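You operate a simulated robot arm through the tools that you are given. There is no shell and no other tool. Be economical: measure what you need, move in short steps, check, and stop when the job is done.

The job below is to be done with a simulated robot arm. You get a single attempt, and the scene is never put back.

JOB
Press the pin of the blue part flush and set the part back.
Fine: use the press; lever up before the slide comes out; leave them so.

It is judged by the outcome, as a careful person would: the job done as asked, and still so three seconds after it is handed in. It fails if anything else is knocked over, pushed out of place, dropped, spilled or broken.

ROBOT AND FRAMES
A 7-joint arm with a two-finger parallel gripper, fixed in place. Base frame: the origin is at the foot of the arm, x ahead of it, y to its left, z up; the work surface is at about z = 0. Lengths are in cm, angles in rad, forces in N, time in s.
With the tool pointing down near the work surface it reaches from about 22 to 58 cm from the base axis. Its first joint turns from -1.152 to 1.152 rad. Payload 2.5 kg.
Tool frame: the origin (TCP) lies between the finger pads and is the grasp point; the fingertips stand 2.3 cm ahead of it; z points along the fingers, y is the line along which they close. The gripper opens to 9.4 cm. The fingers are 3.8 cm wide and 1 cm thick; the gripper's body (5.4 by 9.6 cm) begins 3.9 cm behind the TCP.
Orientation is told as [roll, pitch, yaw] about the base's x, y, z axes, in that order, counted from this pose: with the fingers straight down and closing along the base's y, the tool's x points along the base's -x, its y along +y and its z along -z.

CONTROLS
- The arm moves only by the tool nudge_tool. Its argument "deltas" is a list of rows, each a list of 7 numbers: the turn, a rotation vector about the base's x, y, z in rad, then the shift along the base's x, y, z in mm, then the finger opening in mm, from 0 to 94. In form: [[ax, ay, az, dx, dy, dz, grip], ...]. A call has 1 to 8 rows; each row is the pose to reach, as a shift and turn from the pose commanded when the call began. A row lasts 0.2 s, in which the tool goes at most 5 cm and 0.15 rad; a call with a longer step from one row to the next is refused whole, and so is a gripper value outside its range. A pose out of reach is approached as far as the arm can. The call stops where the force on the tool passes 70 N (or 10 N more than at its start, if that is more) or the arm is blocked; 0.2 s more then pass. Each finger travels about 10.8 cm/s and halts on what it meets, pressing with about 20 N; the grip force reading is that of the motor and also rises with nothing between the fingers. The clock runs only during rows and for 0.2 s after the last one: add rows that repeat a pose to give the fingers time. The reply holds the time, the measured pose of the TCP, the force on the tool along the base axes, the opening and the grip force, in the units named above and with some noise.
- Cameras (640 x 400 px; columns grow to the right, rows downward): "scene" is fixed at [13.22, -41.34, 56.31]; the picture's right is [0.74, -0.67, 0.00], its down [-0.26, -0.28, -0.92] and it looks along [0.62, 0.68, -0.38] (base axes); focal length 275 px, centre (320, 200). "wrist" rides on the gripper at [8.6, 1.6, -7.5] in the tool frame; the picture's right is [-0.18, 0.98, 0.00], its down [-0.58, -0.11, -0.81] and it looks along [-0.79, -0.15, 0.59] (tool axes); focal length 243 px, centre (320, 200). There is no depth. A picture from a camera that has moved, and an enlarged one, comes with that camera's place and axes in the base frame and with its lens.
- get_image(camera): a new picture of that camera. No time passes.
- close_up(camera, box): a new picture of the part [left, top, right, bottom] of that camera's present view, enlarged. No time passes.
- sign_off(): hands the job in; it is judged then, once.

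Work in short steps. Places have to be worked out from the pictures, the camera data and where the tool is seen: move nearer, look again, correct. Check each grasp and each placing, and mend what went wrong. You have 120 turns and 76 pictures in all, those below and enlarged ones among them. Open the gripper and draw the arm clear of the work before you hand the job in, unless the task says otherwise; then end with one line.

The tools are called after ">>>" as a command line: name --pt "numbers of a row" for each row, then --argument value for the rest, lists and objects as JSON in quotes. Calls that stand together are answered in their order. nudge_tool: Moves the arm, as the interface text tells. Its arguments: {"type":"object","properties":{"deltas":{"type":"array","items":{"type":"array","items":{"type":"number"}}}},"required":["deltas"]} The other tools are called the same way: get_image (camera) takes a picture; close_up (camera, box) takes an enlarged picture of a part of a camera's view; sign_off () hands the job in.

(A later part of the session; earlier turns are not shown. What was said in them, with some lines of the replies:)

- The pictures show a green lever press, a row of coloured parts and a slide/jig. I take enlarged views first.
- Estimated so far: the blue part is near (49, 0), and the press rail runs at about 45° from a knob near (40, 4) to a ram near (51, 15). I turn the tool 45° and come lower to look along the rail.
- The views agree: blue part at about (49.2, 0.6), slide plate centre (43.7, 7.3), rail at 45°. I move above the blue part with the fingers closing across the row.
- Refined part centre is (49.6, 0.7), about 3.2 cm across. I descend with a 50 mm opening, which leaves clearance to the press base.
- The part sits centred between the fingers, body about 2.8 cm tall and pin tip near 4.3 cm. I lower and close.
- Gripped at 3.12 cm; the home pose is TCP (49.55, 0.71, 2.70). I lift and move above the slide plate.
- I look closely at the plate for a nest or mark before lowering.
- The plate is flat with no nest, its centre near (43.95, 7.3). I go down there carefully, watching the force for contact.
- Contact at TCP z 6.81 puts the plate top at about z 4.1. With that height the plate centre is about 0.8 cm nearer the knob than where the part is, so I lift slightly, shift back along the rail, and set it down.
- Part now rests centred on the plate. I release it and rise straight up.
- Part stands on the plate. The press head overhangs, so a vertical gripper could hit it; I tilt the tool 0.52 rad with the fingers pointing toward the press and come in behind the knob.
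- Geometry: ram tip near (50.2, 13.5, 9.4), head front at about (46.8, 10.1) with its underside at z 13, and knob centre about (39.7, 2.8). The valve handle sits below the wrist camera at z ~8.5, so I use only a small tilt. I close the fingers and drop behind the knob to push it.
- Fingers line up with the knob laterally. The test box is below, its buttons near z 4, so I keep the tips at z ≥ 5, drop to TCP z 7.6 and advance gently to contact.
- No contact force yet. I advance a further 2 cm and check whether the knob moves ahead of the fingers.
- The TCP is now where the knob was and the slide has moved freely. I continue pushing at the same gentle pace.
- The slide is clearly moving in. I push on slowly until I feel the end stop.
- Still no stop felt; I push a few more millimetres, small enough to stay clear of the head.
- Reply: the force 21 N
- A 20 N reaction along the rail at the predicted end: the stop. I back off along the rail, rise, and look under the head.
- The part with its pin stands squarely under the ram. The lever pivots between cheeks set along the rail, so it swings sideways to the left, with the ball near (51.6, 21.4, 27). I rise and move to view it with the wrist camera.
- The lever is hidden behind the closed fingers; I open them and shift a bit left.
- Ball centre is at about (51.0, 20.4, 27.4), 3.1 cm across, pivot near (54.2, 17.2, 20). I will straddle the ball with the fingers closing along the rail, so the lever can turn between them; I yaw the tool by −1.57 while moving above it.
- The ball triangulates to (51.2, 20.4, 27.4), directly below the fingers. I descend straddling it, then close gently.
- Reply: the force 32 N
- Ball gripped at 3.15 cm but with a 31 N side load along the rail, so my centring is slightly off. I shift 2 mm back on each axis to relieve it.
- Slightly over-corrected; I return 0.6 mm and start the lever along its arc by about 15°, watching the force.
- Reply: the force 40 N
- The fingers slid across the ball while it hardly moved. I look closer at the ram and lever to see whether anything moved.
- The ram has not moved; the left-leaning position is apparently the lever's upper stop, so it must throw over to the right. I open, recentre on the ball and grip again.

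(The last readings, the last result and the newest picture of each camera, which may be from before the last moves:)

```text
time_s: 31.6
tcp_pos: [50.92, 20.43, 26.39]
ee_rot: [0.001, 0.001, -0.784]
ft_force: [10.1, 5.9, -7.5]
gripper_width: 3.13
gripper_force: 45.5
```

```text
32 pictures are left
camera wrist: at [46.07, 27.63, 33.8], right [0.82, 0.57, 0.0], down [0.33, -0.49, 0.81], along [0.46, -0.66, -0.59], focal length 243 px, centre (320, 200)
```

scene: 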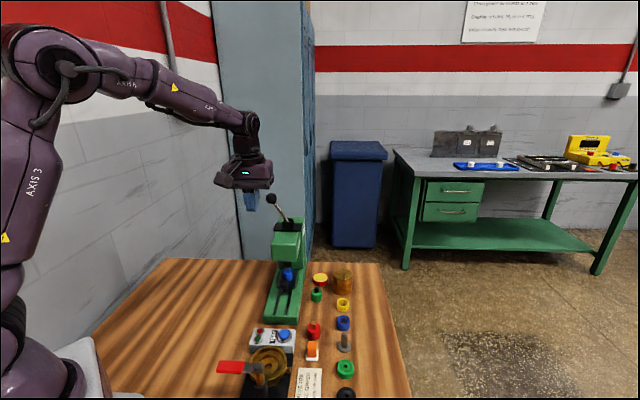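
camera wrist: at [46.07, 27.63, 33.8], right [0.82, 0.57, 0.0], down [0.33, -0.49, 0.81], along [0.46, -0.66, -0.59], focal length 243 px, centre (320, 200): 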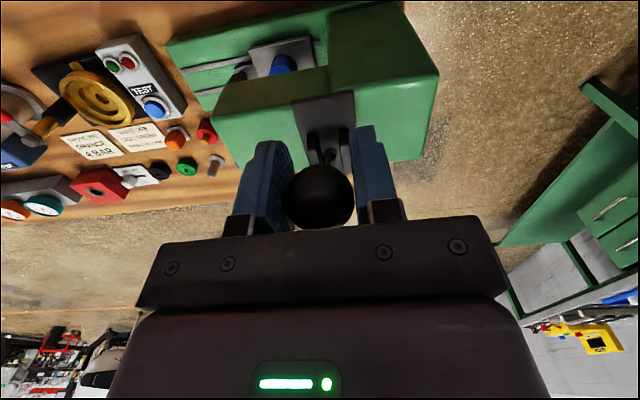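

Regripped on the ball. I swing it gently to the right along the arc by about 14°.

>>> nudge_tool --pt "0 0 0 2.6 -1.6 1.7 20" --pt "0 0 0 4.7 -3.7 3.2 20" --pt "0 0 0 6.7 -5.7 4.5 20" --pt "0 0 0 9 -8 5.9 20" --pt "0 0 0 11.2 -10.2 7 20" --pt "0 0 0 13.3 -12.3 8 20" --pt "0 0 0 13.3 -12.3 8 20"

>>> close_up --camera "scene" --box '[210, 180, 370, 280]'

```text
time_s: 33.2
tcp_pos: [52.38, 18.93, 27.13]
ee_rot: [0.0, 0.0, -0.785]
ft_force: [-18.1, 4.2, -1.8]
gripper_width: 3.11
gripper_force: 44.7
```

```text
4.00 times, centred on (290, 230) of scene
camera zoom: at [13.21, -41.34, 56.31], right [0.74, -0.67, 0.0], down [-0.26, -0.28, -0.92], along [0.62, 0.68, -0.38], focal length 1100 px, centre (440, 80)
```

zoom: 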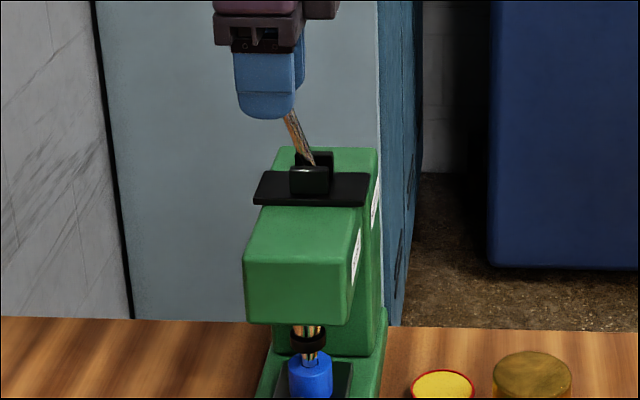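

The lever follows to the right with about 15 N, and the ram has come down a little. I continue the arc through vertical.

>>> nudge_tool --pt "0 0 0 4.6 -5.2 1.8 20" --pt "0 0 0 10.6 -11.2 3.1 20" --pt "0 0 0 16.6 -17.2 3.6 20" --pt "0 0 0 22.6 -23.2 3.1 20" --pt "0 0 0 28.6 -29.2 1.8 20" --pt "0 0 0 28.6 -29.2 1.8 20"

>>> close_up --camera "scene" --box '[210, 180, 370, 280]'

```text
time_s: 34.6
tcp_pos: [55.17, 16.2, 27.53]
ee_rot: [0.005, 0.002, -0.783]
ft_force: [-10.6, 9.8, 13.5]
gripper_width: 3.12
gripper_force: 44.4
```

```text
4.00 times, centred on (290, 230) of scene
camera zoom: at [13.21, -41.34, 56.32], right [0.74, -0.67, 0.0], down [-0.26, -0.28, -0.92], along [0.62, 0.68, -0.38], focal length 1100 px, centre (440, 80)
```

zoom: 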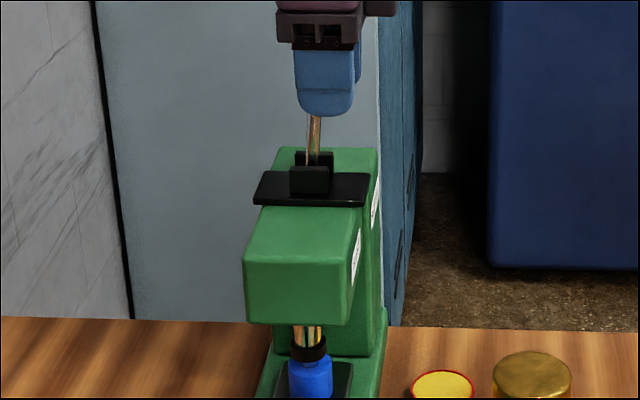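

The ram has nearly reached the part and the lever is just past vertical. I continue down to the right in small steps.

>>> nudge_tool --pt "0 0 0 2.9 -2.9 -1.1 20" --pt "0 0 0 5.8 -5.8 -2.2 20" --pt "0 0 0 8.6 -8.6 -3.7 20" --pt "0 0 0 11.5 -11.5 -5.3 20" --pt "0 0 0 11.5 -11.5 -5.3 20"

>>> close_up --camera "scene" --box '[230, 180, 358, 280]'

```text
time_s: 35.8
tcp_pos: [56.39, 15.2, 26.78]
ee_rot: [0.007, -0.003, -0.787]
ft_force: [24.4, 23.1, 11.7]
gripper_width: 3.17
gripper_force: 45.2
```

```text
4.00 times, centred on (294, 230) of scene
camera zoom: at [13.22, -41.34, 56.32], right [0.74, -0.67, 0.0], down [-0.26, -0.28, -0.92], along [0.62, 0.68, -0.38], focal length 1100 px, centre (424, 80)
```

zoom: 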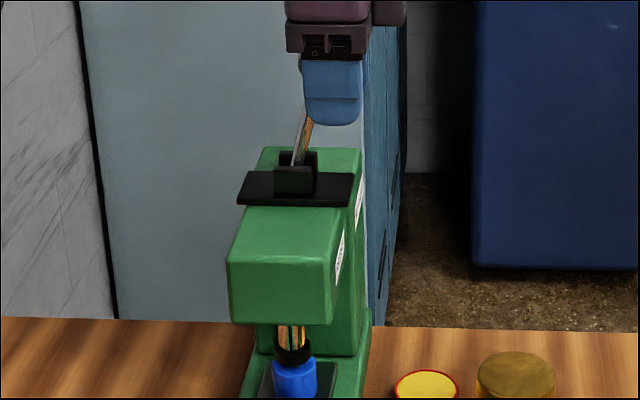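

The ram is at the top of the part. There is a side load along the rail, so I correct 1.5 mm that way and continue the swing.

>>> nudge_tool --pt "0 0 0 1.5 1.5 0 20" --pt "0 0 0 4.2 -1.2 -1.9 20" --pt "0 0 0 6.9 -3.9 -3.8 20" --pt "0 0 0 9.5 -6.5 -6.1 20" --pt "0 0 0 12 -9 -8.5 20" --pt "0 0 0 12 -9 -8.5 20"

>>> close_up --camera "scene" --box '[230, 180, 358, 280]'

>>> get_image --camera "wrist"

```text
time_s: 37.2
tcp_pos: [57.35, 14.04, 26.09]
ee_rot: [0.001, -0.002, -0.785]
ft_force: [-12.3, -5.2, 20.7]
gripper_width: 3.14
gripper_force: 44.4
```

```text
4.00 times, centred on (294, 230) of scene
camera zoom: at [13.2, -41.35, 56.31], right [0.74, -0.67, 0.0], down [-0.26, -0.28, -0.92], along [0.62, 0.68, -0.38], focal length 1100 px, centre (424, 80)
```

zoom: 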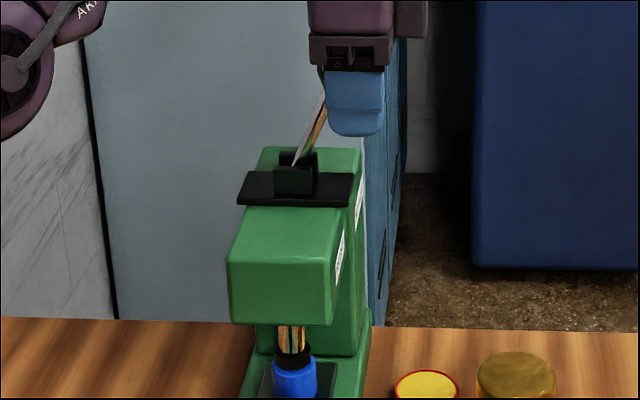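

```text
27 pictures are left
camera wrist: at [52.45, 21.29, 33.46], right [0.83, 0.56, 0.0], down [0.33, -0.49, 0.81], along [0.46, -0.67, -0.59], focal length 243 px, centre (320, 200)
```

wrist: 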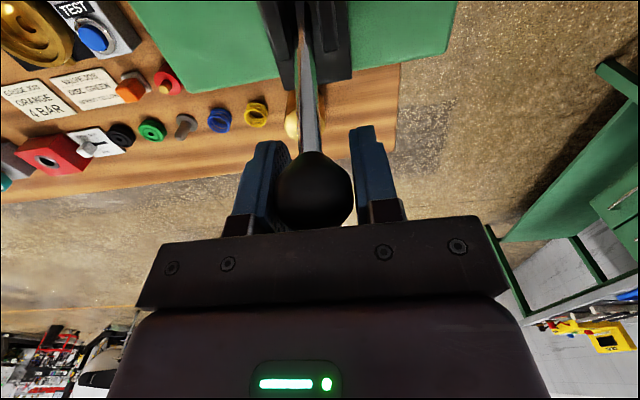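

>>> close_up --camera "scene" --box '[260, 245, 324, 285]'

```text
10.00 times, centred on (292, 265) of scene
camera zoom: at [13.2, -41.35, 56.31], right [0.74, -0.67, 0.0], down [-0.26, -0.28, -0.92], along [0.62, 0.68, -0.38], focal length 2749 px, centre (600, -450)
```

zoom: 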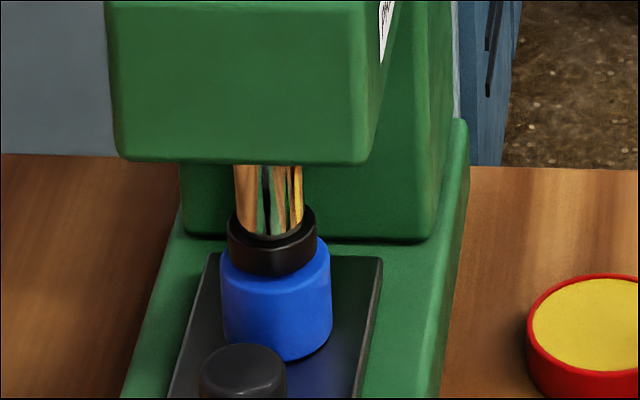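

The ram collar seems level with the top of the part, so the pin is about flush. I press a little further to confirm the lever comes to its stop.

>>> nudge_tool --pt "0 0 0 1.5 -2.5 -2.5 20" --pt "0 0 0 3.5 -4.5 -5 20" --pt "0 0 0 5.5 -6.5 -7.5 20" --pt "0 0 0 5.5 -6.5 -10 20" --pt "0 0 0 5.5 -6.5 -10 20"

>>> close_up --camera "scene" --box '[260, 245, 324, 285]'

>>> close_up --camera "scene" --box '[230, 180, 358, 280]'

```text
time_s: 38.4
tcp_pos: [57.8, 13.7, 25.4]
ee_rot: [0.019, -0.007, -0.783]
ft_force: [35.0, 26.4, 30.2]
gripper_width: 3.12
gripper_force: 44.6
out of reach, approached as far as the arm can: row 2, 3, 4, 5
```

```text
10.00 times, centred on (292, 265) of scene
camera zoom: at [13.21, -41.34, 56.32], right [0.74, -0.67, 0.0], down [-0.26, -0.28, -0.92], along [0.62, 0.68, -0.38], focal length 2749 px, centre (600, -450)
```

zoom: 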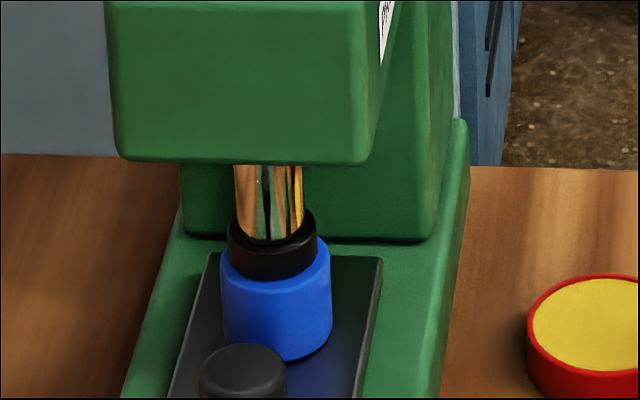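

```text
4.00 times, centred on (294, 230) of scene
camera zoom: at [13.21, -41.34, 56.32], right [0.74, -0.67, 0.0], down [-0.26, -0.28, -0.92], along [0.62, 0.68, -0.38], focal length 1100 px, centre (424, 80)
```

zoom: 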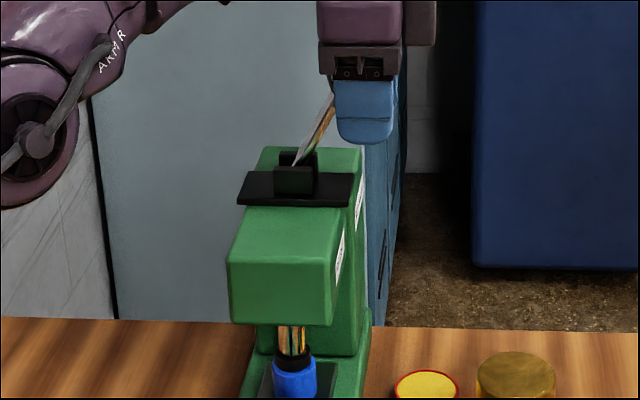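

The ram came down another ~1.5 mm, so it was not yet at its end, but the arm ran out of reach. I tilt the tool about the rail axis, so the fingers point to the right with the lever and the wrist stays nearer the base.

>>> nudge_tool --pt "-0.09 -0.09 0 1 1 2 20" --pt "-0.18 -0.18 0 2 0 3 20" --pt "-0.27 -0.27 0 3 -1 3 20" --pt "-0.32 -0.32 0 4 -2 2 20" --pt "-0.32 -0.32 0 4 -2 2 20"

>>> get_image --camera "wrist"

```text
time_s: 38.9
tcp_pos: [58.39, 13.01, 25.09]
ee_rot: [-0.043, -0.139, -0.789]
ft_force: [-9.7, -3.2, 3.7]
gripper_width: 3.15
gripper_force: 45.5
out of reach, approached as far as the arm can: row 1, 2
stopped in row 2: the force on the tool passed its limit (the readings are from after the stop); the commanded pose is now the measured one
```

```text
23 pictures are left
camera wrist: at [52.99, 21.09, 31.22], right [0.83, 0.56, -0.02], down [0.27, -0.38, 0.88], along [0.49, -0.74, -0.47], focal length 243 px, centre (320, 200)
```

wrist: 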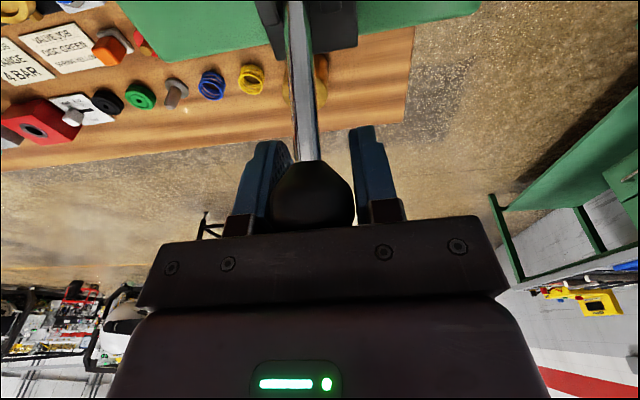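

The ball has worked back toward the palm while the lever is at about 34° right. I open slightly, re-seat the tool with more tilt nearer the ball, and close again.

>>> nudge_tool --pt "0 0 0 0 0 0 42" --pt "0 0 0 0 0 0 42" --pt "-0.09 -0.09 0 -3 3 3 42" --pt "-0.18 -0.18 0 -7 7 6 42" --pt "-0.25 -0.25 0 -10.5 9.5 8 42" --pt "-0.25 -0.25 0 -10.5 9.5 8 42"

>>> get_image --camera "wrist"

>>> close_up --camera "scene" --box '[230, 180, 358, 280]'

```text
time_s: 40.3
tcp_pos: [60.4, 14.86, 26.35]
ee_rot: [-0.051, -0.493, -0.79]
ft_force: [-28.8, -27.4, 5.0]
gripper_width: 8.86
gripper_force: 20.1
out of reach, approached as far as the arm can: row 3, 4, 5, 6
```

```text
22 pictures are left
camera wrist: at [54.02, 24.21, 28.75], right [0.83, 0.56, 0.04], down [0.04, -0.14, 0.99], along [0.56, -0.82, -0.14], focal length 243 px, centre (320, 200)
```

wrist: 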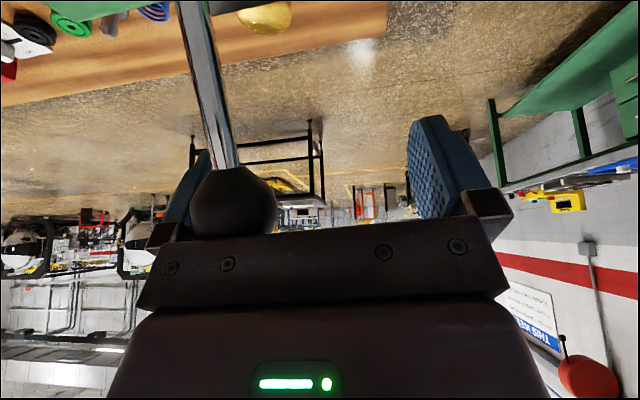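

```text
4.00 times, centred on (294, 230) of scene
camera zoom: at [13.21, -41.35, 56.31], right [0.74, -0.67, 0.0], down [-0.26, -0.28, -0.92], along [0.62, 0.68, -0.38], focal length 1100 px, centre (424, 80)
```

zoom: 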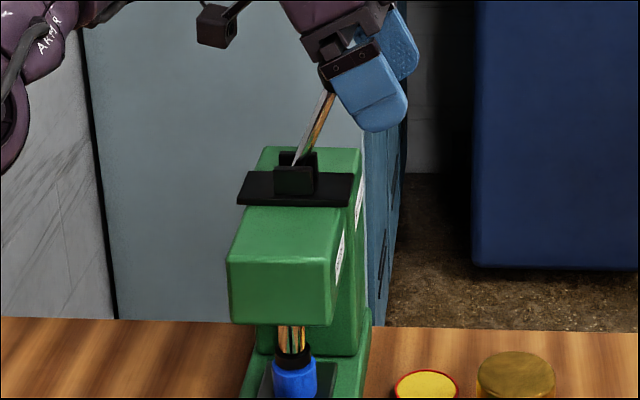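

The tilted pose in this yaw is at a wrist limit and shoved sideways. I'll let go, back away up and toward the base, and come back with yaw +0.785 and forward tilt, where the reach is better.

>>> nudge_tool --pt "0 0 0 -5 0 8 94" --pt "0.08 0.08 0 -15 5 30 94" --pt "0.16 0.16 0 -25 10 60 94" --pt "0.25 0.25 0 -40 15 90 94" --pt "0.32 0.32 0 -60 20 110 94" --pt "0.35 0.35 0 -80 25 120 94" --pt "0.35 0.35 0 -80 25 120 94"

>>> close_up --camera "scene" --box '[230, 180, 358, 280]'

```text
time_s: 41.9
tcp_pos: [51.8, 17.42, 38.23]
ee_rot: [-0.041, 0.004, -0.788]
ft_force: [0.7, -0.4, 0.0]
gripper_width: 9.43
gripper_force: 0.0
out of reach, approached as far as the arm can: row 2, 3, 4, 5, 6, 7
```

```text
4.00 times, centred on (294, 230) of scene
camera zoom: at [13.22, -41.34, 56.31], right [0.74, -0.67, 0.0], down [-0.26, -0.28, -0.92], along [0.62, 0.68, -0.38], focal length 1100 px, centre (424, 80)
```

zoom: 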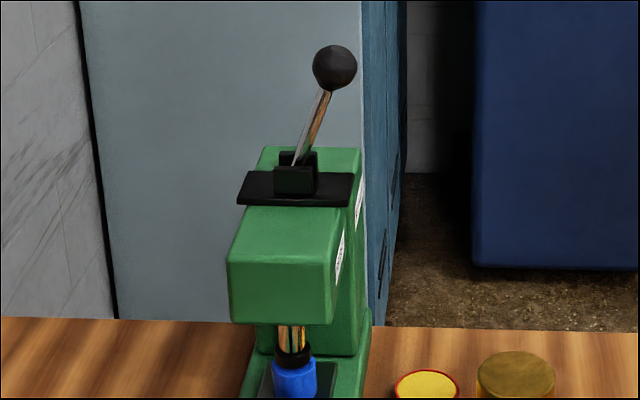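

The lever stays where I left it, leaning ~22° right with the ball near (56.3, 15.2, 28.0). I turn back to yaw +0.785 at a safe height.

>>> nudge_tool --pt "0 0 0.14 -10 -5 5 94" --pt "0 0 0.28 -20 -10 10 94" --pt "0 0 0.42 -30 -20 10 80" --pt "0 0 0.56 -30 -30 10 60" --pt "0 0 0.7 -30 -40 10 60" --pt "0 0 0.84 -30 -50 10 60" --pt "0 0 0.98 -25 -55 10 60" --pt "0 0 1.12 -20 -60 10 60"

>>> nudge_tool --pt "0 0 0.14 0 0 0 60" --pt "0 0 0.28 0 0 0 60" --pt "0 0 0.42 0 0 0 60" --pt "0 0 0.45 0 0 0 60" --pt "0 0 0.45 0 0 0 60"

```text
time_s: 43.7
tcp_pos: [49.64, 11.34, 39.32]
ee_rot: [-0.04, 0.004, 0.335]
ft_force: [0.1, -0.6, 0.6]
gripper_width: 5.99
gripper_force: 0.0
```

```text
time_s: 44.9
tcp_pos: [49.68, 11.22, 39.37]
ee_rot: [-0.041, 0.004, 0.783]
ft_force: [0.4, -0.3, 0.2]
gripper_width: 6.02
gripper_force: 0.1
```

Now I add the forward tilt (and remove the small roll residue) and move to a stand-off point on the line to the ball.

>>> nudge_tool --pt "0.1 -0.085 0 10 4 -5 60" --pt "0.2 -0.17 0 22 8 -12 60" --pt "0.312 -0.254 0 32 11 -20 60" --pt "0.312 -0.254 0 40 14 -25 60" --pt "0.312 -0.254 0 40 14 -25 60"

>>> get_image --camera "wrist"

```text
time_s: 46.1
tcp_pos: [53.77, 12.76, 36.75]
ee_rot: [0.005, -0.398, 0.773]
ft_force: [0.1, -0.4, -1.2]
gripper_width: 6.02
gripper_force: 0.1
```

```text
19 pictures are left
camera wrist: at [44.88, 6.34, 40.37], right [-0.57, 0.82, 0.07], down [0.24, 0.08, 0.97], along [0.79, 0.57, -0.24], focal length 243 px, centre (320, 200)
```

wrist: 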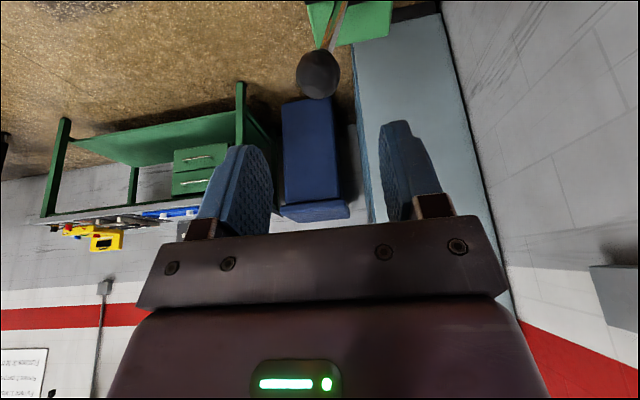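

Ball confirmed at (56.3, 15.4, 27.7). I advance along the finger axis to straddle its upper half, then close loosely around it.

>>> nudge_tool --pt "0 0 0 7 7 -25 60" --pt "0 0 0 14 14 -50 60" --pt "0 0 0 21 21.5 -74 60" --pt "0 0 0 21 21.5 -74 60" --pt "0 0 0 21 21.5 -74 36" --pt "0 0 0 21 21.5 -74 36"

>>> get_image --camera "wrist"

```text
time_s: 47.5
tcp_pos: [55.85, 14.99, 29.54]
ee_rot: [0.001, -0.398, 0.773]
ft_force: [-0.2, -0.7, 0.6]
gripper_width: 3.58
gripper_force: 0.1
```

```text
18 pictures are left
camera wrist: at [46.94, 8.54, 32.97], right [-0.57, 0.82, 0.07], down [0.24, 0.08, 0.97], along [0.79, 0.57, -0.24], focal length 243 px, centre (320, 200)
```

wrist: 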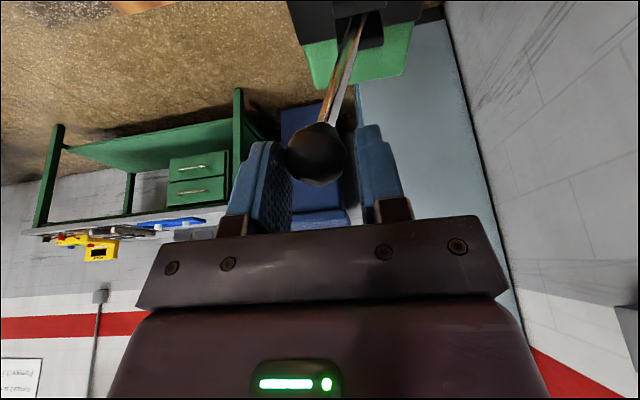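

Good straddle. I push right and down along the arc again.

>>> nudge_tool --pt "0 0 0 3.6 -3.6 -2.2 36" --pt "0 0 0 7.1 -7.1 -4.7 36" --pt "0 0 0 10.4 -10.4 -7.7 36" --pt "0 0 0 13.6 -13.6 -11 36" --pt "0 0 0 16.6 -16.6 -14.6 36" --pt "0 0 0 16.6 -16.6 -14.6 36"

>>> close_up --camera "scene" --box '[230, 185, 358, 285]'

```text
time_s: 48.9
tcp_pos: [57.38, 13.59, 28.13]
ee_rot: [0.006, -0.399, 0.778]
ft_force: [-14.1, 16.5, 8.6]
gripper_width: 4.59
gripper_force: 11.0
```

```text
4.00 times, centred on (294, 235) of scene
camera zoom: at [13.21, -41.34, 56.32], right [0.74, -0.67, 0.0], down [-0.26, -0.28, -0.92], along [0.62, 0.68, -0.38], focal length 1100 px, centre (424, 60)
```

zoom: 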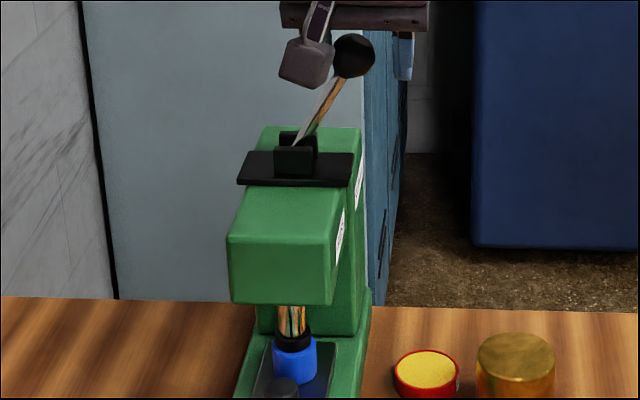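

The lever went to about 32° but the fingers gave way under a one-finger push. I check the ram closely before switching to closed fingers pushing from the left.

>>> close_up --camera "scene" --box '[260, 245, 324, 285]'

```text
10.00 times, centred on (292, 265) of scene
camera zoom: at [13.21, -41.34, 56.32], right [0.74, -0.67, 0.0], down [-0.26, -0.28, -0.92], along [0.62, 0.68, -0.38], focal length 2749 px, centre (600, -450)
```

zoom: 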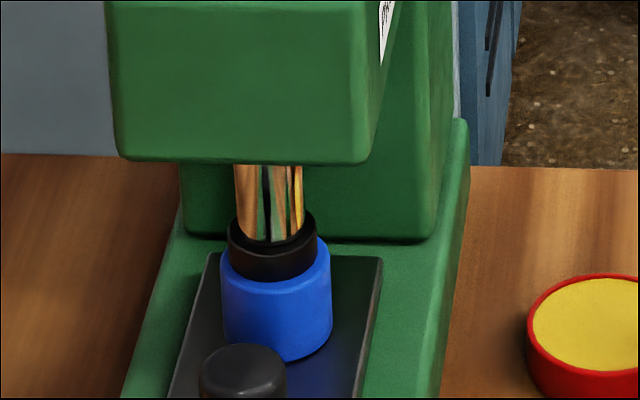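

The ram moves about 0.35 mm per degree and is perhaps 2–3 mm short. I back off, close the fingers fully and re-enter on the left of the ball so the push is rigid.

>>> nudge_tool --pt "0 0 0 0 0 0 60" --pt "0 0 0 -14 -14 46 60" --pt "0 0 0 -27 -1 49 30" --pt "0 0 0 -40 12 51 0" --pt "0 0 0 -40 12 51 0" --pt "0 0 0 -33 19 28 0" --pt "0 0 0 -26.5 26 5 0" --pt "0 0 0 -26.5 26 5 0"

>>> get_image --camera "wrist"

```text
time_s: 50.7
tcp_pos: [54.82, 15.9, 28.54]
ee_rot: [0.002, -0.398, 0.773]
ft_force: [0.1, 1.1, -1.1]
gripper_width: 0.0
gripper_force: 20.4
```

```text
15 pictures are left
camera wrist: at [45.85, 9.43, 32.17], right [-0.57, 0.82, 0.07], down [0.24, 0.08, 0.97], along [0.79, 0.57, -0.24], focal length 243 px, centre (320, 200)
```

wrist: 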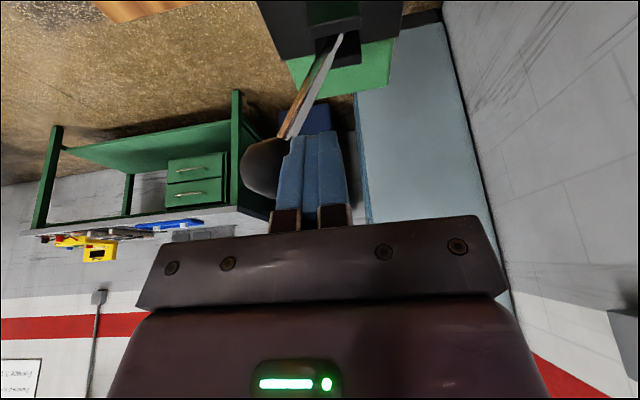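

Fingers are closed just left of the ball. I push right and down, watching for the force to rise at the lever's stop.

>>> nudge_tool --pt "0 0 0 3 -3 -1 0" --pt "0 0 0 6 -6 -4 0" --pt "0 0 0 9 -9 -7 0" --pt "0 0 0 11.5 -11.5 -9.5 0" --pt "0 0 0 14 -14 -12 0" --pt "0 0 0 14 -14 -12 0"

```text
time_s: 51.5
tcp_pos: [55.17, 15.85, 28.41]
ee_rot: [0.021, -0.396, 0.783]
ft_force: [-12.7, -0.8, 6.6]
gripper_width: 0.0
gripper_force: 19.9
stopped in row 4: the force on the tool passed its limit (the readings are from after the stop); the commanded pose is now the measured one
```

The force limit tripped with the lever barely moving: it seems hard against its stop. I check the ram.

>>> close_up --camera "scene" --box '[268, 250, 316, 280]'

```text
13.33 times, centred on (292, 265) of scene
camera zoom: at [13.21, -41.34, 56.31], right [0.74, -0.67, 0.0], down [-0.26, -0.28, -0.92], along [0.62, 0.68, -0.38], focal length 3666 px, centre (693, -667)
```

zoom: 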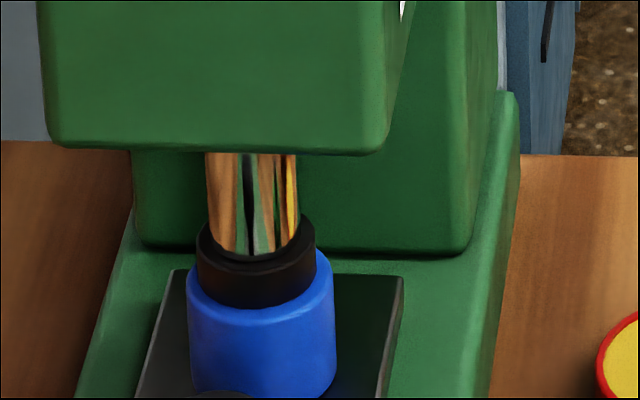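

The collar sits concentric on the part's top face, so the pin is pressed flush. Now the lever goes up: I go over the ball to its right side with closed fingers.

>>> nudge_tool --pt "0 0 0 -3 3 0 0" --pt "0 0 0 -14 -10 40 0" --pt "0 0 0 2 -28 47 0" --pt "0 0 0 16 -44 47 0" --pt "0 0 0 27 -58 47 0" --pt "0 0 0 34 -51 24 0" --pt "0 0 0 41 -44 2 0" --pt "0 0 0 41 -44 2 0"

>>> get_image --camera "wrist"

```text
time_s: 53.3
tcp_pos: [59.16, 11.42, 28.48]
ee_rot: [0.016, -0.396, 0.781]
ft_force: [-0.3, 0.7, 0.1]
gripper_width: 0.01
gripper_force: 20.1
```

```text
13 pictures are left
camera wrist: at [50.51, 4.9, 32.08], right [-0.58, 0.81, 0.09], down [0.25, 0.07, 0.97], along [0.78, 0.58, -0.24], focal length 243 px, centre (320, 200)
```

wrist: 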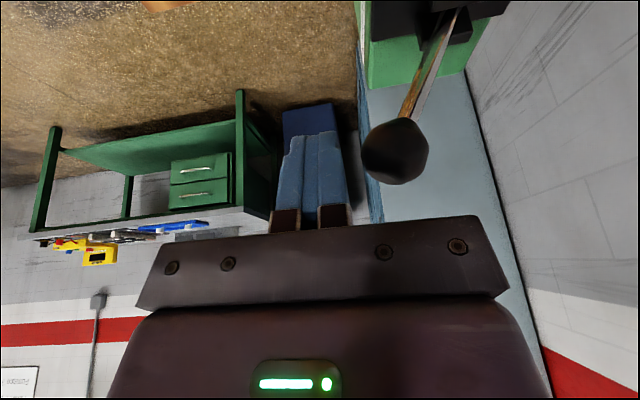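

The ball is just left of the fingers. I push it left and over, following the arc.

>>> nudge_tool --pt "0 0 0 -6 6 3 0" --pt "0 0 0 -11 11 5 0" --pt "0 0 0 -16 16 7 0" --pt "0 0 0 -20 20 9 0" --pt "0 0 0 -24 24 10 0" --pt "0 0 0 -28 28 11 0" --pt "0 0 0 -33 33 11 0" --pt "0 0 0 -37.5 37.5 11 0"

>>> nudge_tool --pt "0 0 0 -4 4 -1 0" --pt "0 0 0 -8.5 8.5 -2.5 0" --pt "0 0 0 -12 12 -4 0" --pt "0 0 0 -16 16 -6 0" --pt "0 0 0 -20 20 -8 0" --pt "0 0 0 -24 24 -11 0" --pt "0 0 0 -26 26 -11 0" --pt "0 0 0 -26 26 -11 0"

>>> close_up --camera "scene" --box '[210, 180, 370, 280]'

```text
time_s: 55.1
tcp_pos: [55.53, 15.23, 29.74]
ee_rot: [0.017, -0.396, 0.782]
ft_force: [0.6, -0.9, 1.4]
gripper_width: 0.02
gripper_force: 19.6
```

```text
time_s: 56.9
tcp_pos: [52.89, 17.72, 28.52]
ee_rot: [0.019, -0.395, 0.782]
ft_force: [0.1, 0.3, 0.7]
gripper_width: 0.01
gripper_force: 19.7
```

```text
4.00 times, centred on (290, 230) of scene
camera zoom: at [13.22, -41.34, 56.31], right [0.74, -0.67, 0.0], down [-0.26, -0.28, -0.92], along [0.62, 0.68, -0.38], focal length 1100 px, centre (440, 80)
```

zoom: 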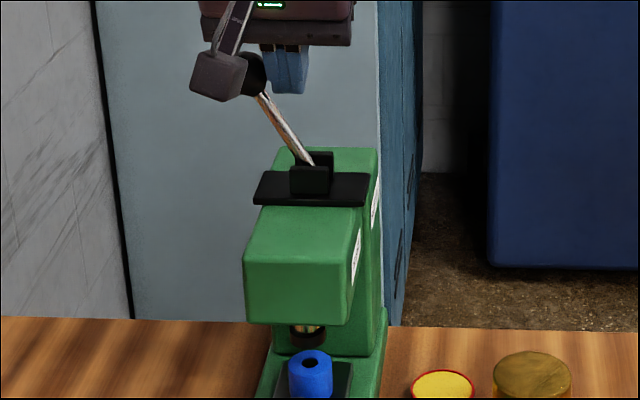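

The lever is back up at its original angle, the ram is raised and the pin no longer stands out. I check the pin closely.

>>> close_up --camera "scene" --box '[272, 255, 304, 275]'

```text
16.00 times, centred on (288, 265) of scene
camera zoom: at [13.22, -41.34, 56.31], right [0.74, -0.67, 0.0], down [-0.26, -0.28, -0.92], along [0.62, 0.68, -0.38], focal length 4399 px, centre (832, -840)
```

zoom: 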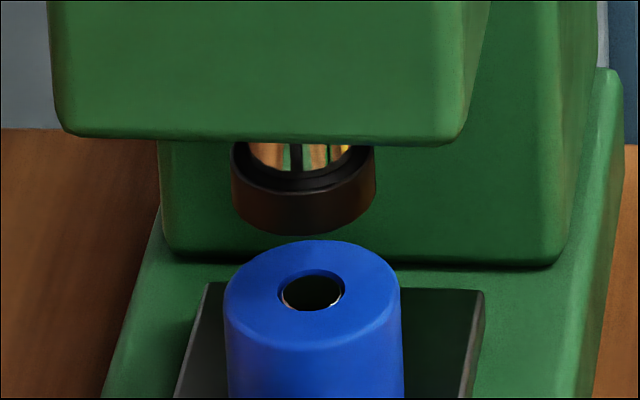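

The pin is flush, with the lever up and the ram up. Next the slide: I move back clear of the press and down behind the knob (now near (46.7, 9.9)), adding tilt so the gripper stays in front of the head.

>>> nudge_tool --pt "0 0 0 -25 -25 5 0" --pt "0 0 0 -58 -58 5 0" --pt "0 0 0 -88 -90 -5 0" --pt "0.03 -0.03 0 -106 -115 -40 0" --pt "0.06 -0.06 0 -106 -122 -85 30" --pt "0.085 -0.085 0 -106 -122 -130 55" --pt "0.085 -0.085 0 -106 -122 -165 55" --pt "0.085 -0.085 0 -106 -122 -185 55"

>>> get_image --camera "wrist"

```text
time_s: 58.7
tcp_pos: [42.29, 5.46, 10.01]
ee_rot: [0.017, -0.516, 0.781]
ft_force: [0.2, -0.6, 0.0]
gripper_width: 5.51
gripper_force: 0.1
```

```text
10 pictures are left
camera wrist: at [33.26, -1.41, 12.16], right [-0.58, 0.8, 0.11], down [0.16, -0.01, 0.99], along [0.79, 0.59, -0.12], focal length 243 px, centre (320, 200)
```

wrist: 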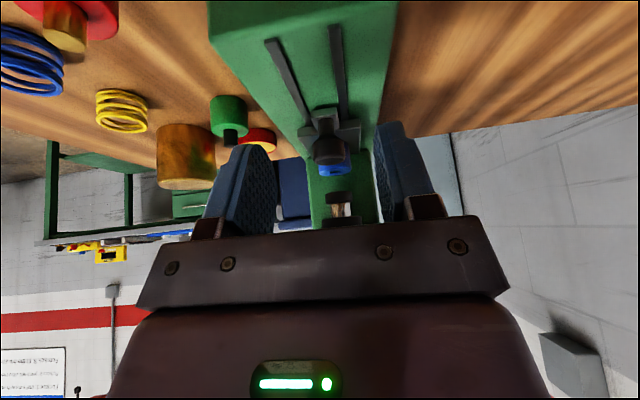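

The knob is at about (46.2, 9.5), ahead and centred. I lower to knob height, move forward to straddle it, and close.

>>> nudge_tool --pt "0 0 0 0 0 -15 55" --pt "0 0 0 0 1 -28 55" --pt "0 0 0 10 11 -28 55" --pt "0 0 0 20 21 -28 55" --pt "0 0 0 31 32 -28 55" --pt "0 0 0 31 32 -28 30" --pt "0 0 0 31 32 -28 10" --pt "0 0 0 31 32 -28 10"

```text
time_s: 60.5
tcp_pos: [45.3, 8.53, 7.32]
ee_rot: [0.018, -0.518, 0.779]
ft_force: [3.6, -2.5, -4.1]
gripper_width: 2.33
gripper_force: 45.0
```

Knob gripped at 2.33 cm with small side load. I draw the slide out about 5 cm slowly.

>>> nudge_tool --pt "0 0 0 -3 -3 0 10" --pt "0 0 0 -8 -8 0 10" --pt "0 0 0 -13 -13 0 10" --pt "0 0 0 -18 -18 0 10" --pt "0 0 0 -24 -24 0 10" --pt "0 0 0 -30 -30 0 10" --pt "0 0 0 -35 -35 0 10" --pt "0 0 0 -35 -35 0 10"

>>> get_image --camera "wrist"

```text
time_s: 62.3
tcp_pos: [41.98, 5.14, 7.38]
ee_rot: [0.016, -0.519, 0.778]
ft_force: [8.7, -8.4, 1.2]
gripper_width: 2.32
gripper_force: 45.2
```

```text
9 pictures are left
camera wrist: at [32.96, -1.59, 9.51], right [-0.58, 0.81, 0.1], down [0.16, -0.01, 0.99], along [0.8, 0.59, -0.12], focal length 243 px, centre (320, 200)
```

wrist: 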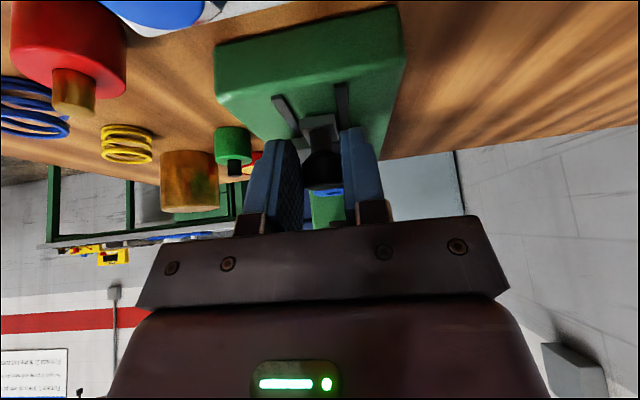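

The slide follows. To keep the camera clear of the valve for the rest, I open, rotate back to a small tilt in place, and regrip.

>>> nudge_tool --pt "0 0 0 0 0 0 50" --pt "0 0 0 0 0 0 50" --pt "-0.1 0.1 0 0 0 0 50" --pt "-0.2 0.2 0 2 2 0 50" --pt "-0.262 0.262 0 4 4 0 50" --pt "-0.262 0.262 0 4 4 0 25" --pt "-0.262 0.262 0 4 4 0 10" --pt "-0.262 0.262 0 4 4 0 10"

>>> nudge_tool --pt "0 0 0 -4 -4 0 10" --pt "0 0 0 -9 -9 0 10" --pt "0 0 0 -14 -14 0 10" --pt "0 0 0 -19 -19 0 10" --pt "0 0 0 -24 -24 0 10" --pt "0 0 0 -29 -29 0 10" --pt "0 0 0 -33 -33 0 10" --pt "0 0 0 -33 -33 0 10"

```text
time_s: 64.1
tcp_pos: [42.42, 5.48, 7.14]
ee_rot: [0.015, -0.148, 0.779]
ft_force: [5.0, -4.1, 2.5]
gripper_width: 2.33
gripper_force: 45.0
```

```text
time_s: 65.9
tcp_pos: [39.07, 2.27, 7.31]
ee_rot: [0.012, -0.148, 0.78]
ft_force: [13.0, -14.5, 3.7]
gripper_width: 2.32
gripper_force: 45.6
```

Now near the original out position; I pull gently a few millimetres more to feel the outer stop.

>>> nudge_tool --pt "0 0 0 -1 -3 0 10" --pt "0 0 0 -3 -5 0 10" --pt "0 0 0 -3 -5 0 10"

>>> close_up --camera "scene" --box '[230, 260, 358, 340]'

```text
time_s: 66.7
tcp_pos: [38.65, 1.86, 7.28]
ee_rot: [0.018, -0.147, 0.782]
ft_force: [9.6, -5.9, -6.4]
gripper_width: 2.35
gripper_force: 45.2
```

```text
5.00 times, centred on (294, 300) of scene
camera zoom: at [13.22, -41.34, 56.31], right [0.74, -0.67, 0.0], down [-0.26, -0.28, -0.92], along [0.62, 0.68, -0.38], focal length 1375 px, centre (450, -300)
```

zoom: 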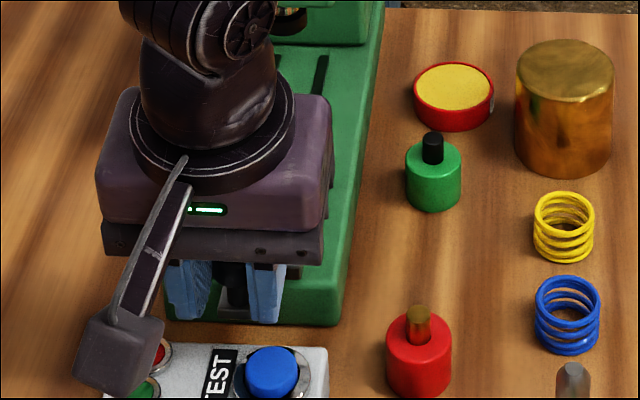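

The slide is back at its original outer position. I release the knob, rise, straighten the tool and move above the part.

>>> nudge_tool --pt "0 0 0 0 0 0 50" --pt "0 0 0 0 0 0 50" --pt "0 0 0 0 0 35 50" --pt "-0.06 0.05 0 0 0 70 50" --pt "-0.118 0.094 0 20 20 75 50" --pt "-0.118 0.094 0 47 45 75 50" --pt "-0.118 0.094 0 47 45 60 50" --pt "-0.118 0.094 0 47 45 60 50"

>>> get_image --camera "wrist"

```text
time_s: 68.5
tcp_pos: [43.53, 6.33, 13.07]
ee_rot: [-0.003, 0.003, 0.781]
ft_force: [0.3, -0.4, -0.9]
gripper_width: 5.0
gripper_force: 0.0
```

```text
7 pictures are left
camera wrist: at [36.2, 1.47, 20.62], right [-0.56, 0.83, 0.0], down [0.49, 0.34, 0.8], along [0.67, 0.45, -0.59], focal length 243 px, centre (320, 200)
```

wrist: 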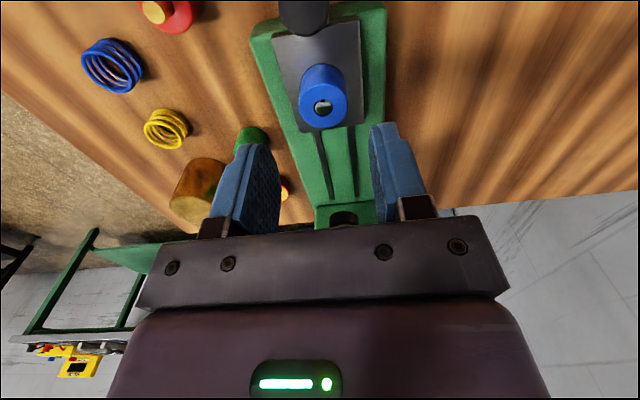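

Part is directly below at (43.4, 6.4). I go down to z 6.85 and grip it.

>>> nudge_tool --pt "0 0 0 -1.5 1 -30 50" --pt "0 0 0 -1.5 1 -55 50" --pt "0 0 0 -1.5 1 -62 50" --pt "0 0 0 -1.5 1 -62 50" --pt "0 0 0 -1.5 1 -62 25" --pt "0 0 0 -1.5 1 -62 20" --pt "0 0 0 -1.5 1 -62 20"

>>> nudge_tool --pt "0 0 0 0 0 20 20" --pt "0 0 0 0 0 55 20" --pt "0 0 0 0 0 70 20" --pt "0 0 0 20 -20 70 20" --pt "0 0 0 40 -40 70 20" --pt "0 0 0 61 -57 70 20" --pt "0 0 0 61 -57 40 20" --pt "0 0 0 61 -57 40 20"

>>> get_image --camera "wrist"

```text
time_s: 70.1
tcp_pos: [43.3, 6.44, 6.88]
ee_rot: [-0.003, 0.003, 0.783]
ft_force: [0.0, 0.2, 0.3]
gripper_width: 3.11
gripper_force: 20.0
```

```text
time_s: 71.9
tcp_pos: [49.34, 0.87, 10.86]
ee_rot: [-0.001, 0.004, 0.782]
ft_force: [0.6, 0.5, -0.6]
gripper_width: 3.11
gripper_force: 20.1
```

```text
6 pictures are left
camera wrist: at [42.14, -4.08, 18.45], right [-0.56, 0.83, 0.0], down [0.49, 0.34, 0.8], along [0.67, 0.45, -0.59], focal length 243 px, centre (320, 200)
```

wrist: 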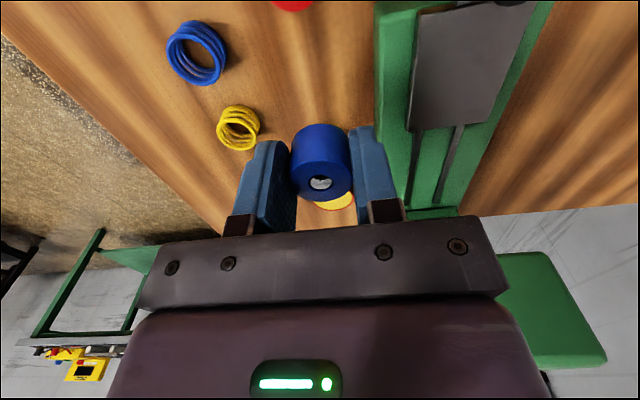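

The part is held with the pin flush. I lower it to its home spot (49.5, 0.7), bringing it to the table softly.

>>> nudge_tool --pt "0 0 0 1.5 -1.3 -30 20" --pt "0 0 0 1.5 -1.3 -60 20" --pt "0 0 0 1.5 -1.3 -75 20" --pt "0 0 0 1.5 -1.3 -79.5 20" --pt "0 0 0 1.5 -1.3 -80.5 20" --pt "0 0 0 1.5 -1.3 -80.5 20"

```text
time_s: 73.3
tcp_pos: [49.43, 0.63, 2.95]
ee_rot: [-0.001, 0.005, 0.782]
ft_force: [-0.4, -0.6, -0.8]
gripper_width: 3.15
gripper_force: 20.2
```

No contact yet; I lower another 1.5 mm.

>>> nudge_tool --pt "0 0 0 1 0.5 -1.5 20" --pt "0 0 0 1 0.5 -1.5 20"

```text
time_s: 73.9
tcp_pos: [49.57, 0.72, 2.83]
ee_rot: [-0.003, 0.003, 0.781]
ft_force: [0.2, 0.5, -1.3]
gripper_width: 3.11
gripper_force: 20.0
```

>>> nudge_tool --pt "0 0 0 0 0 -1 20" --pt "0 0 0 0 0 -1 20"

```text
time_s: 74.5
tcp_pos: [49.57, 0.81, 2.75]
ee_rot: [-0.003, 0.003, 0.781]
ft_force: [0.4, -0.8, -2.1]
gripper_width: 3.1
gripper_force: 19.9
```

Still no upward force; one more millimetre.

>>> nudge_tool --pt "0 0 0 0 0 -1 20" --pt "0 0 0 0 0 -1 20"

>>> close_up --camera "scene" --box '[270, 270, 366, 330]'

```text
time_s: 75.1
tcp_pos: [49.62, 0.79, 2.77]
ee_rot: [0.0, 0.004, 0.781]
ft_force: [-4.5, -0.1, 8.4]
gripper_width: 3.14
gripper_force: 19.9
```

```text
6.67 times, centred on (318, 300) of scene
camera zoom: at [13.21, -41.34, 56.32], right [0.74, -0.67, 0.0], down [-0.26, -0.28, -0.92], along [0.62, 0.68, -0.38], focal length 1833 px, centre (333, -467)
```

zoom: 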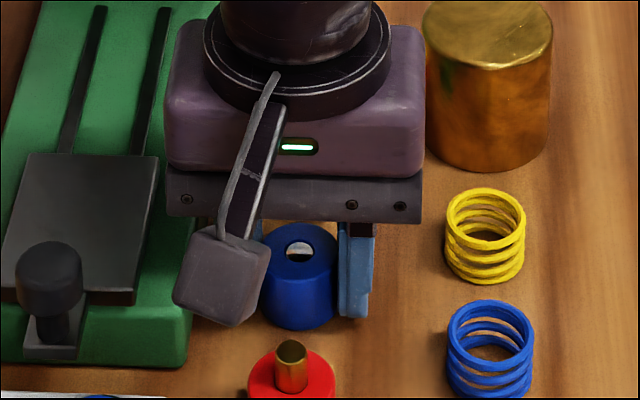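

Contact with the table (8 N). I release and rise straight up, then draw back clear.

>>> nudge_tool --pt "0 0 0 0 0 0 40" --pt "0 0 0 0 0 0 48" --pt "0 0 0 0 0 30 48" --pt "0 0 0 0 0 75 48" --pt "0 0 0 -5 0 120 48" --pt "0 0 0 -30 0 160 60" --pt "0 0 0 -65 0 190 60" --pt "0 0 0 -105 0 215 60"

>>> nudge_tool --pt "0 0 0 -35 10 25 60" --pt "0 0 0 -70 20 50 60" --pt "0 0 0 -90 30 70 60" --pt "0 0 0 -90 30 70 60"

>>> close_up --camera "scene" --box '[200, 180, 400, 305]'

>>> close_up --camera "scene" --box '[210, 275, 410, 400]'

```text
time_s: 76.9
tcp_pos: [39.09, 0.57, 24.21]
ee_rot: [-0.002, 0.003, 0.782]
ft_force: [0.0, -0.4, -0.4]
gripper_width: 5.99
gripper_force: 0.0
```

```text
time_s: 77.9
tcp_pos: [30.12, 3.66, 31.09]
ee_rot: [0.0, 0.003, 0.782]
ft_force: [-0.4, -0.9, 1.0]
gripper_width: 5.99
gripper_force: 0.0
```

```text
3.20 times, centred on (300, 242) of scene
camera zoom: at [13.21, -41.34, 56.31], right [0.74, -0.67, 0.0], down [-0.26, -0.28, -0.92], along [0.62, 0.68, -0.38], focal length 880 px, centre (384, 64)
```

zoom: 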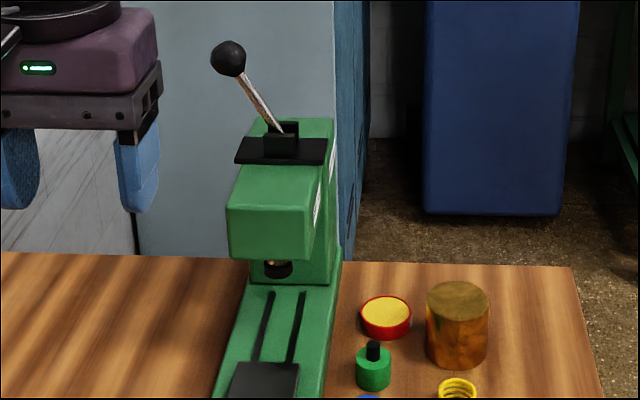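

```text
3.20 times, centred on (310, 338) of scene
camera zoom: at [13.21, -41.34, 56.31], right [0.74, -0.67, 0.0], down [-0.26, -0.28, -0.92], along [0.62, 0.68, -0.38], focal length 880 px, centre (352, -240)
```

zoom: 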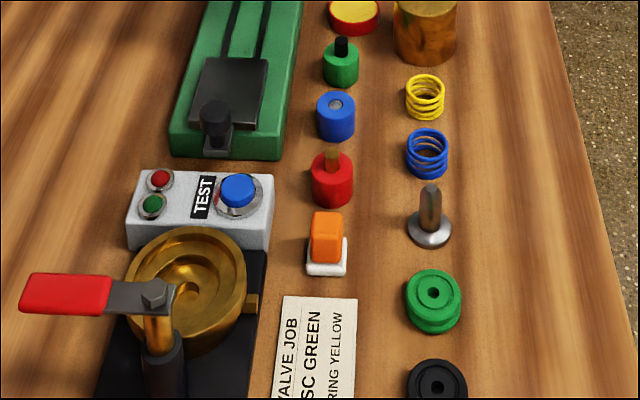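

The part is back at its spot with the pin flush. The lever and slide match their starting positions, nothing else has moved, and the arm is clear, so I hand the job in.

>>> sign_off

```text
The job is handed in.
```

The blue part's pin is pressed flush and the part is back in its place; the lever went up before the slide came out, and both were left that way.
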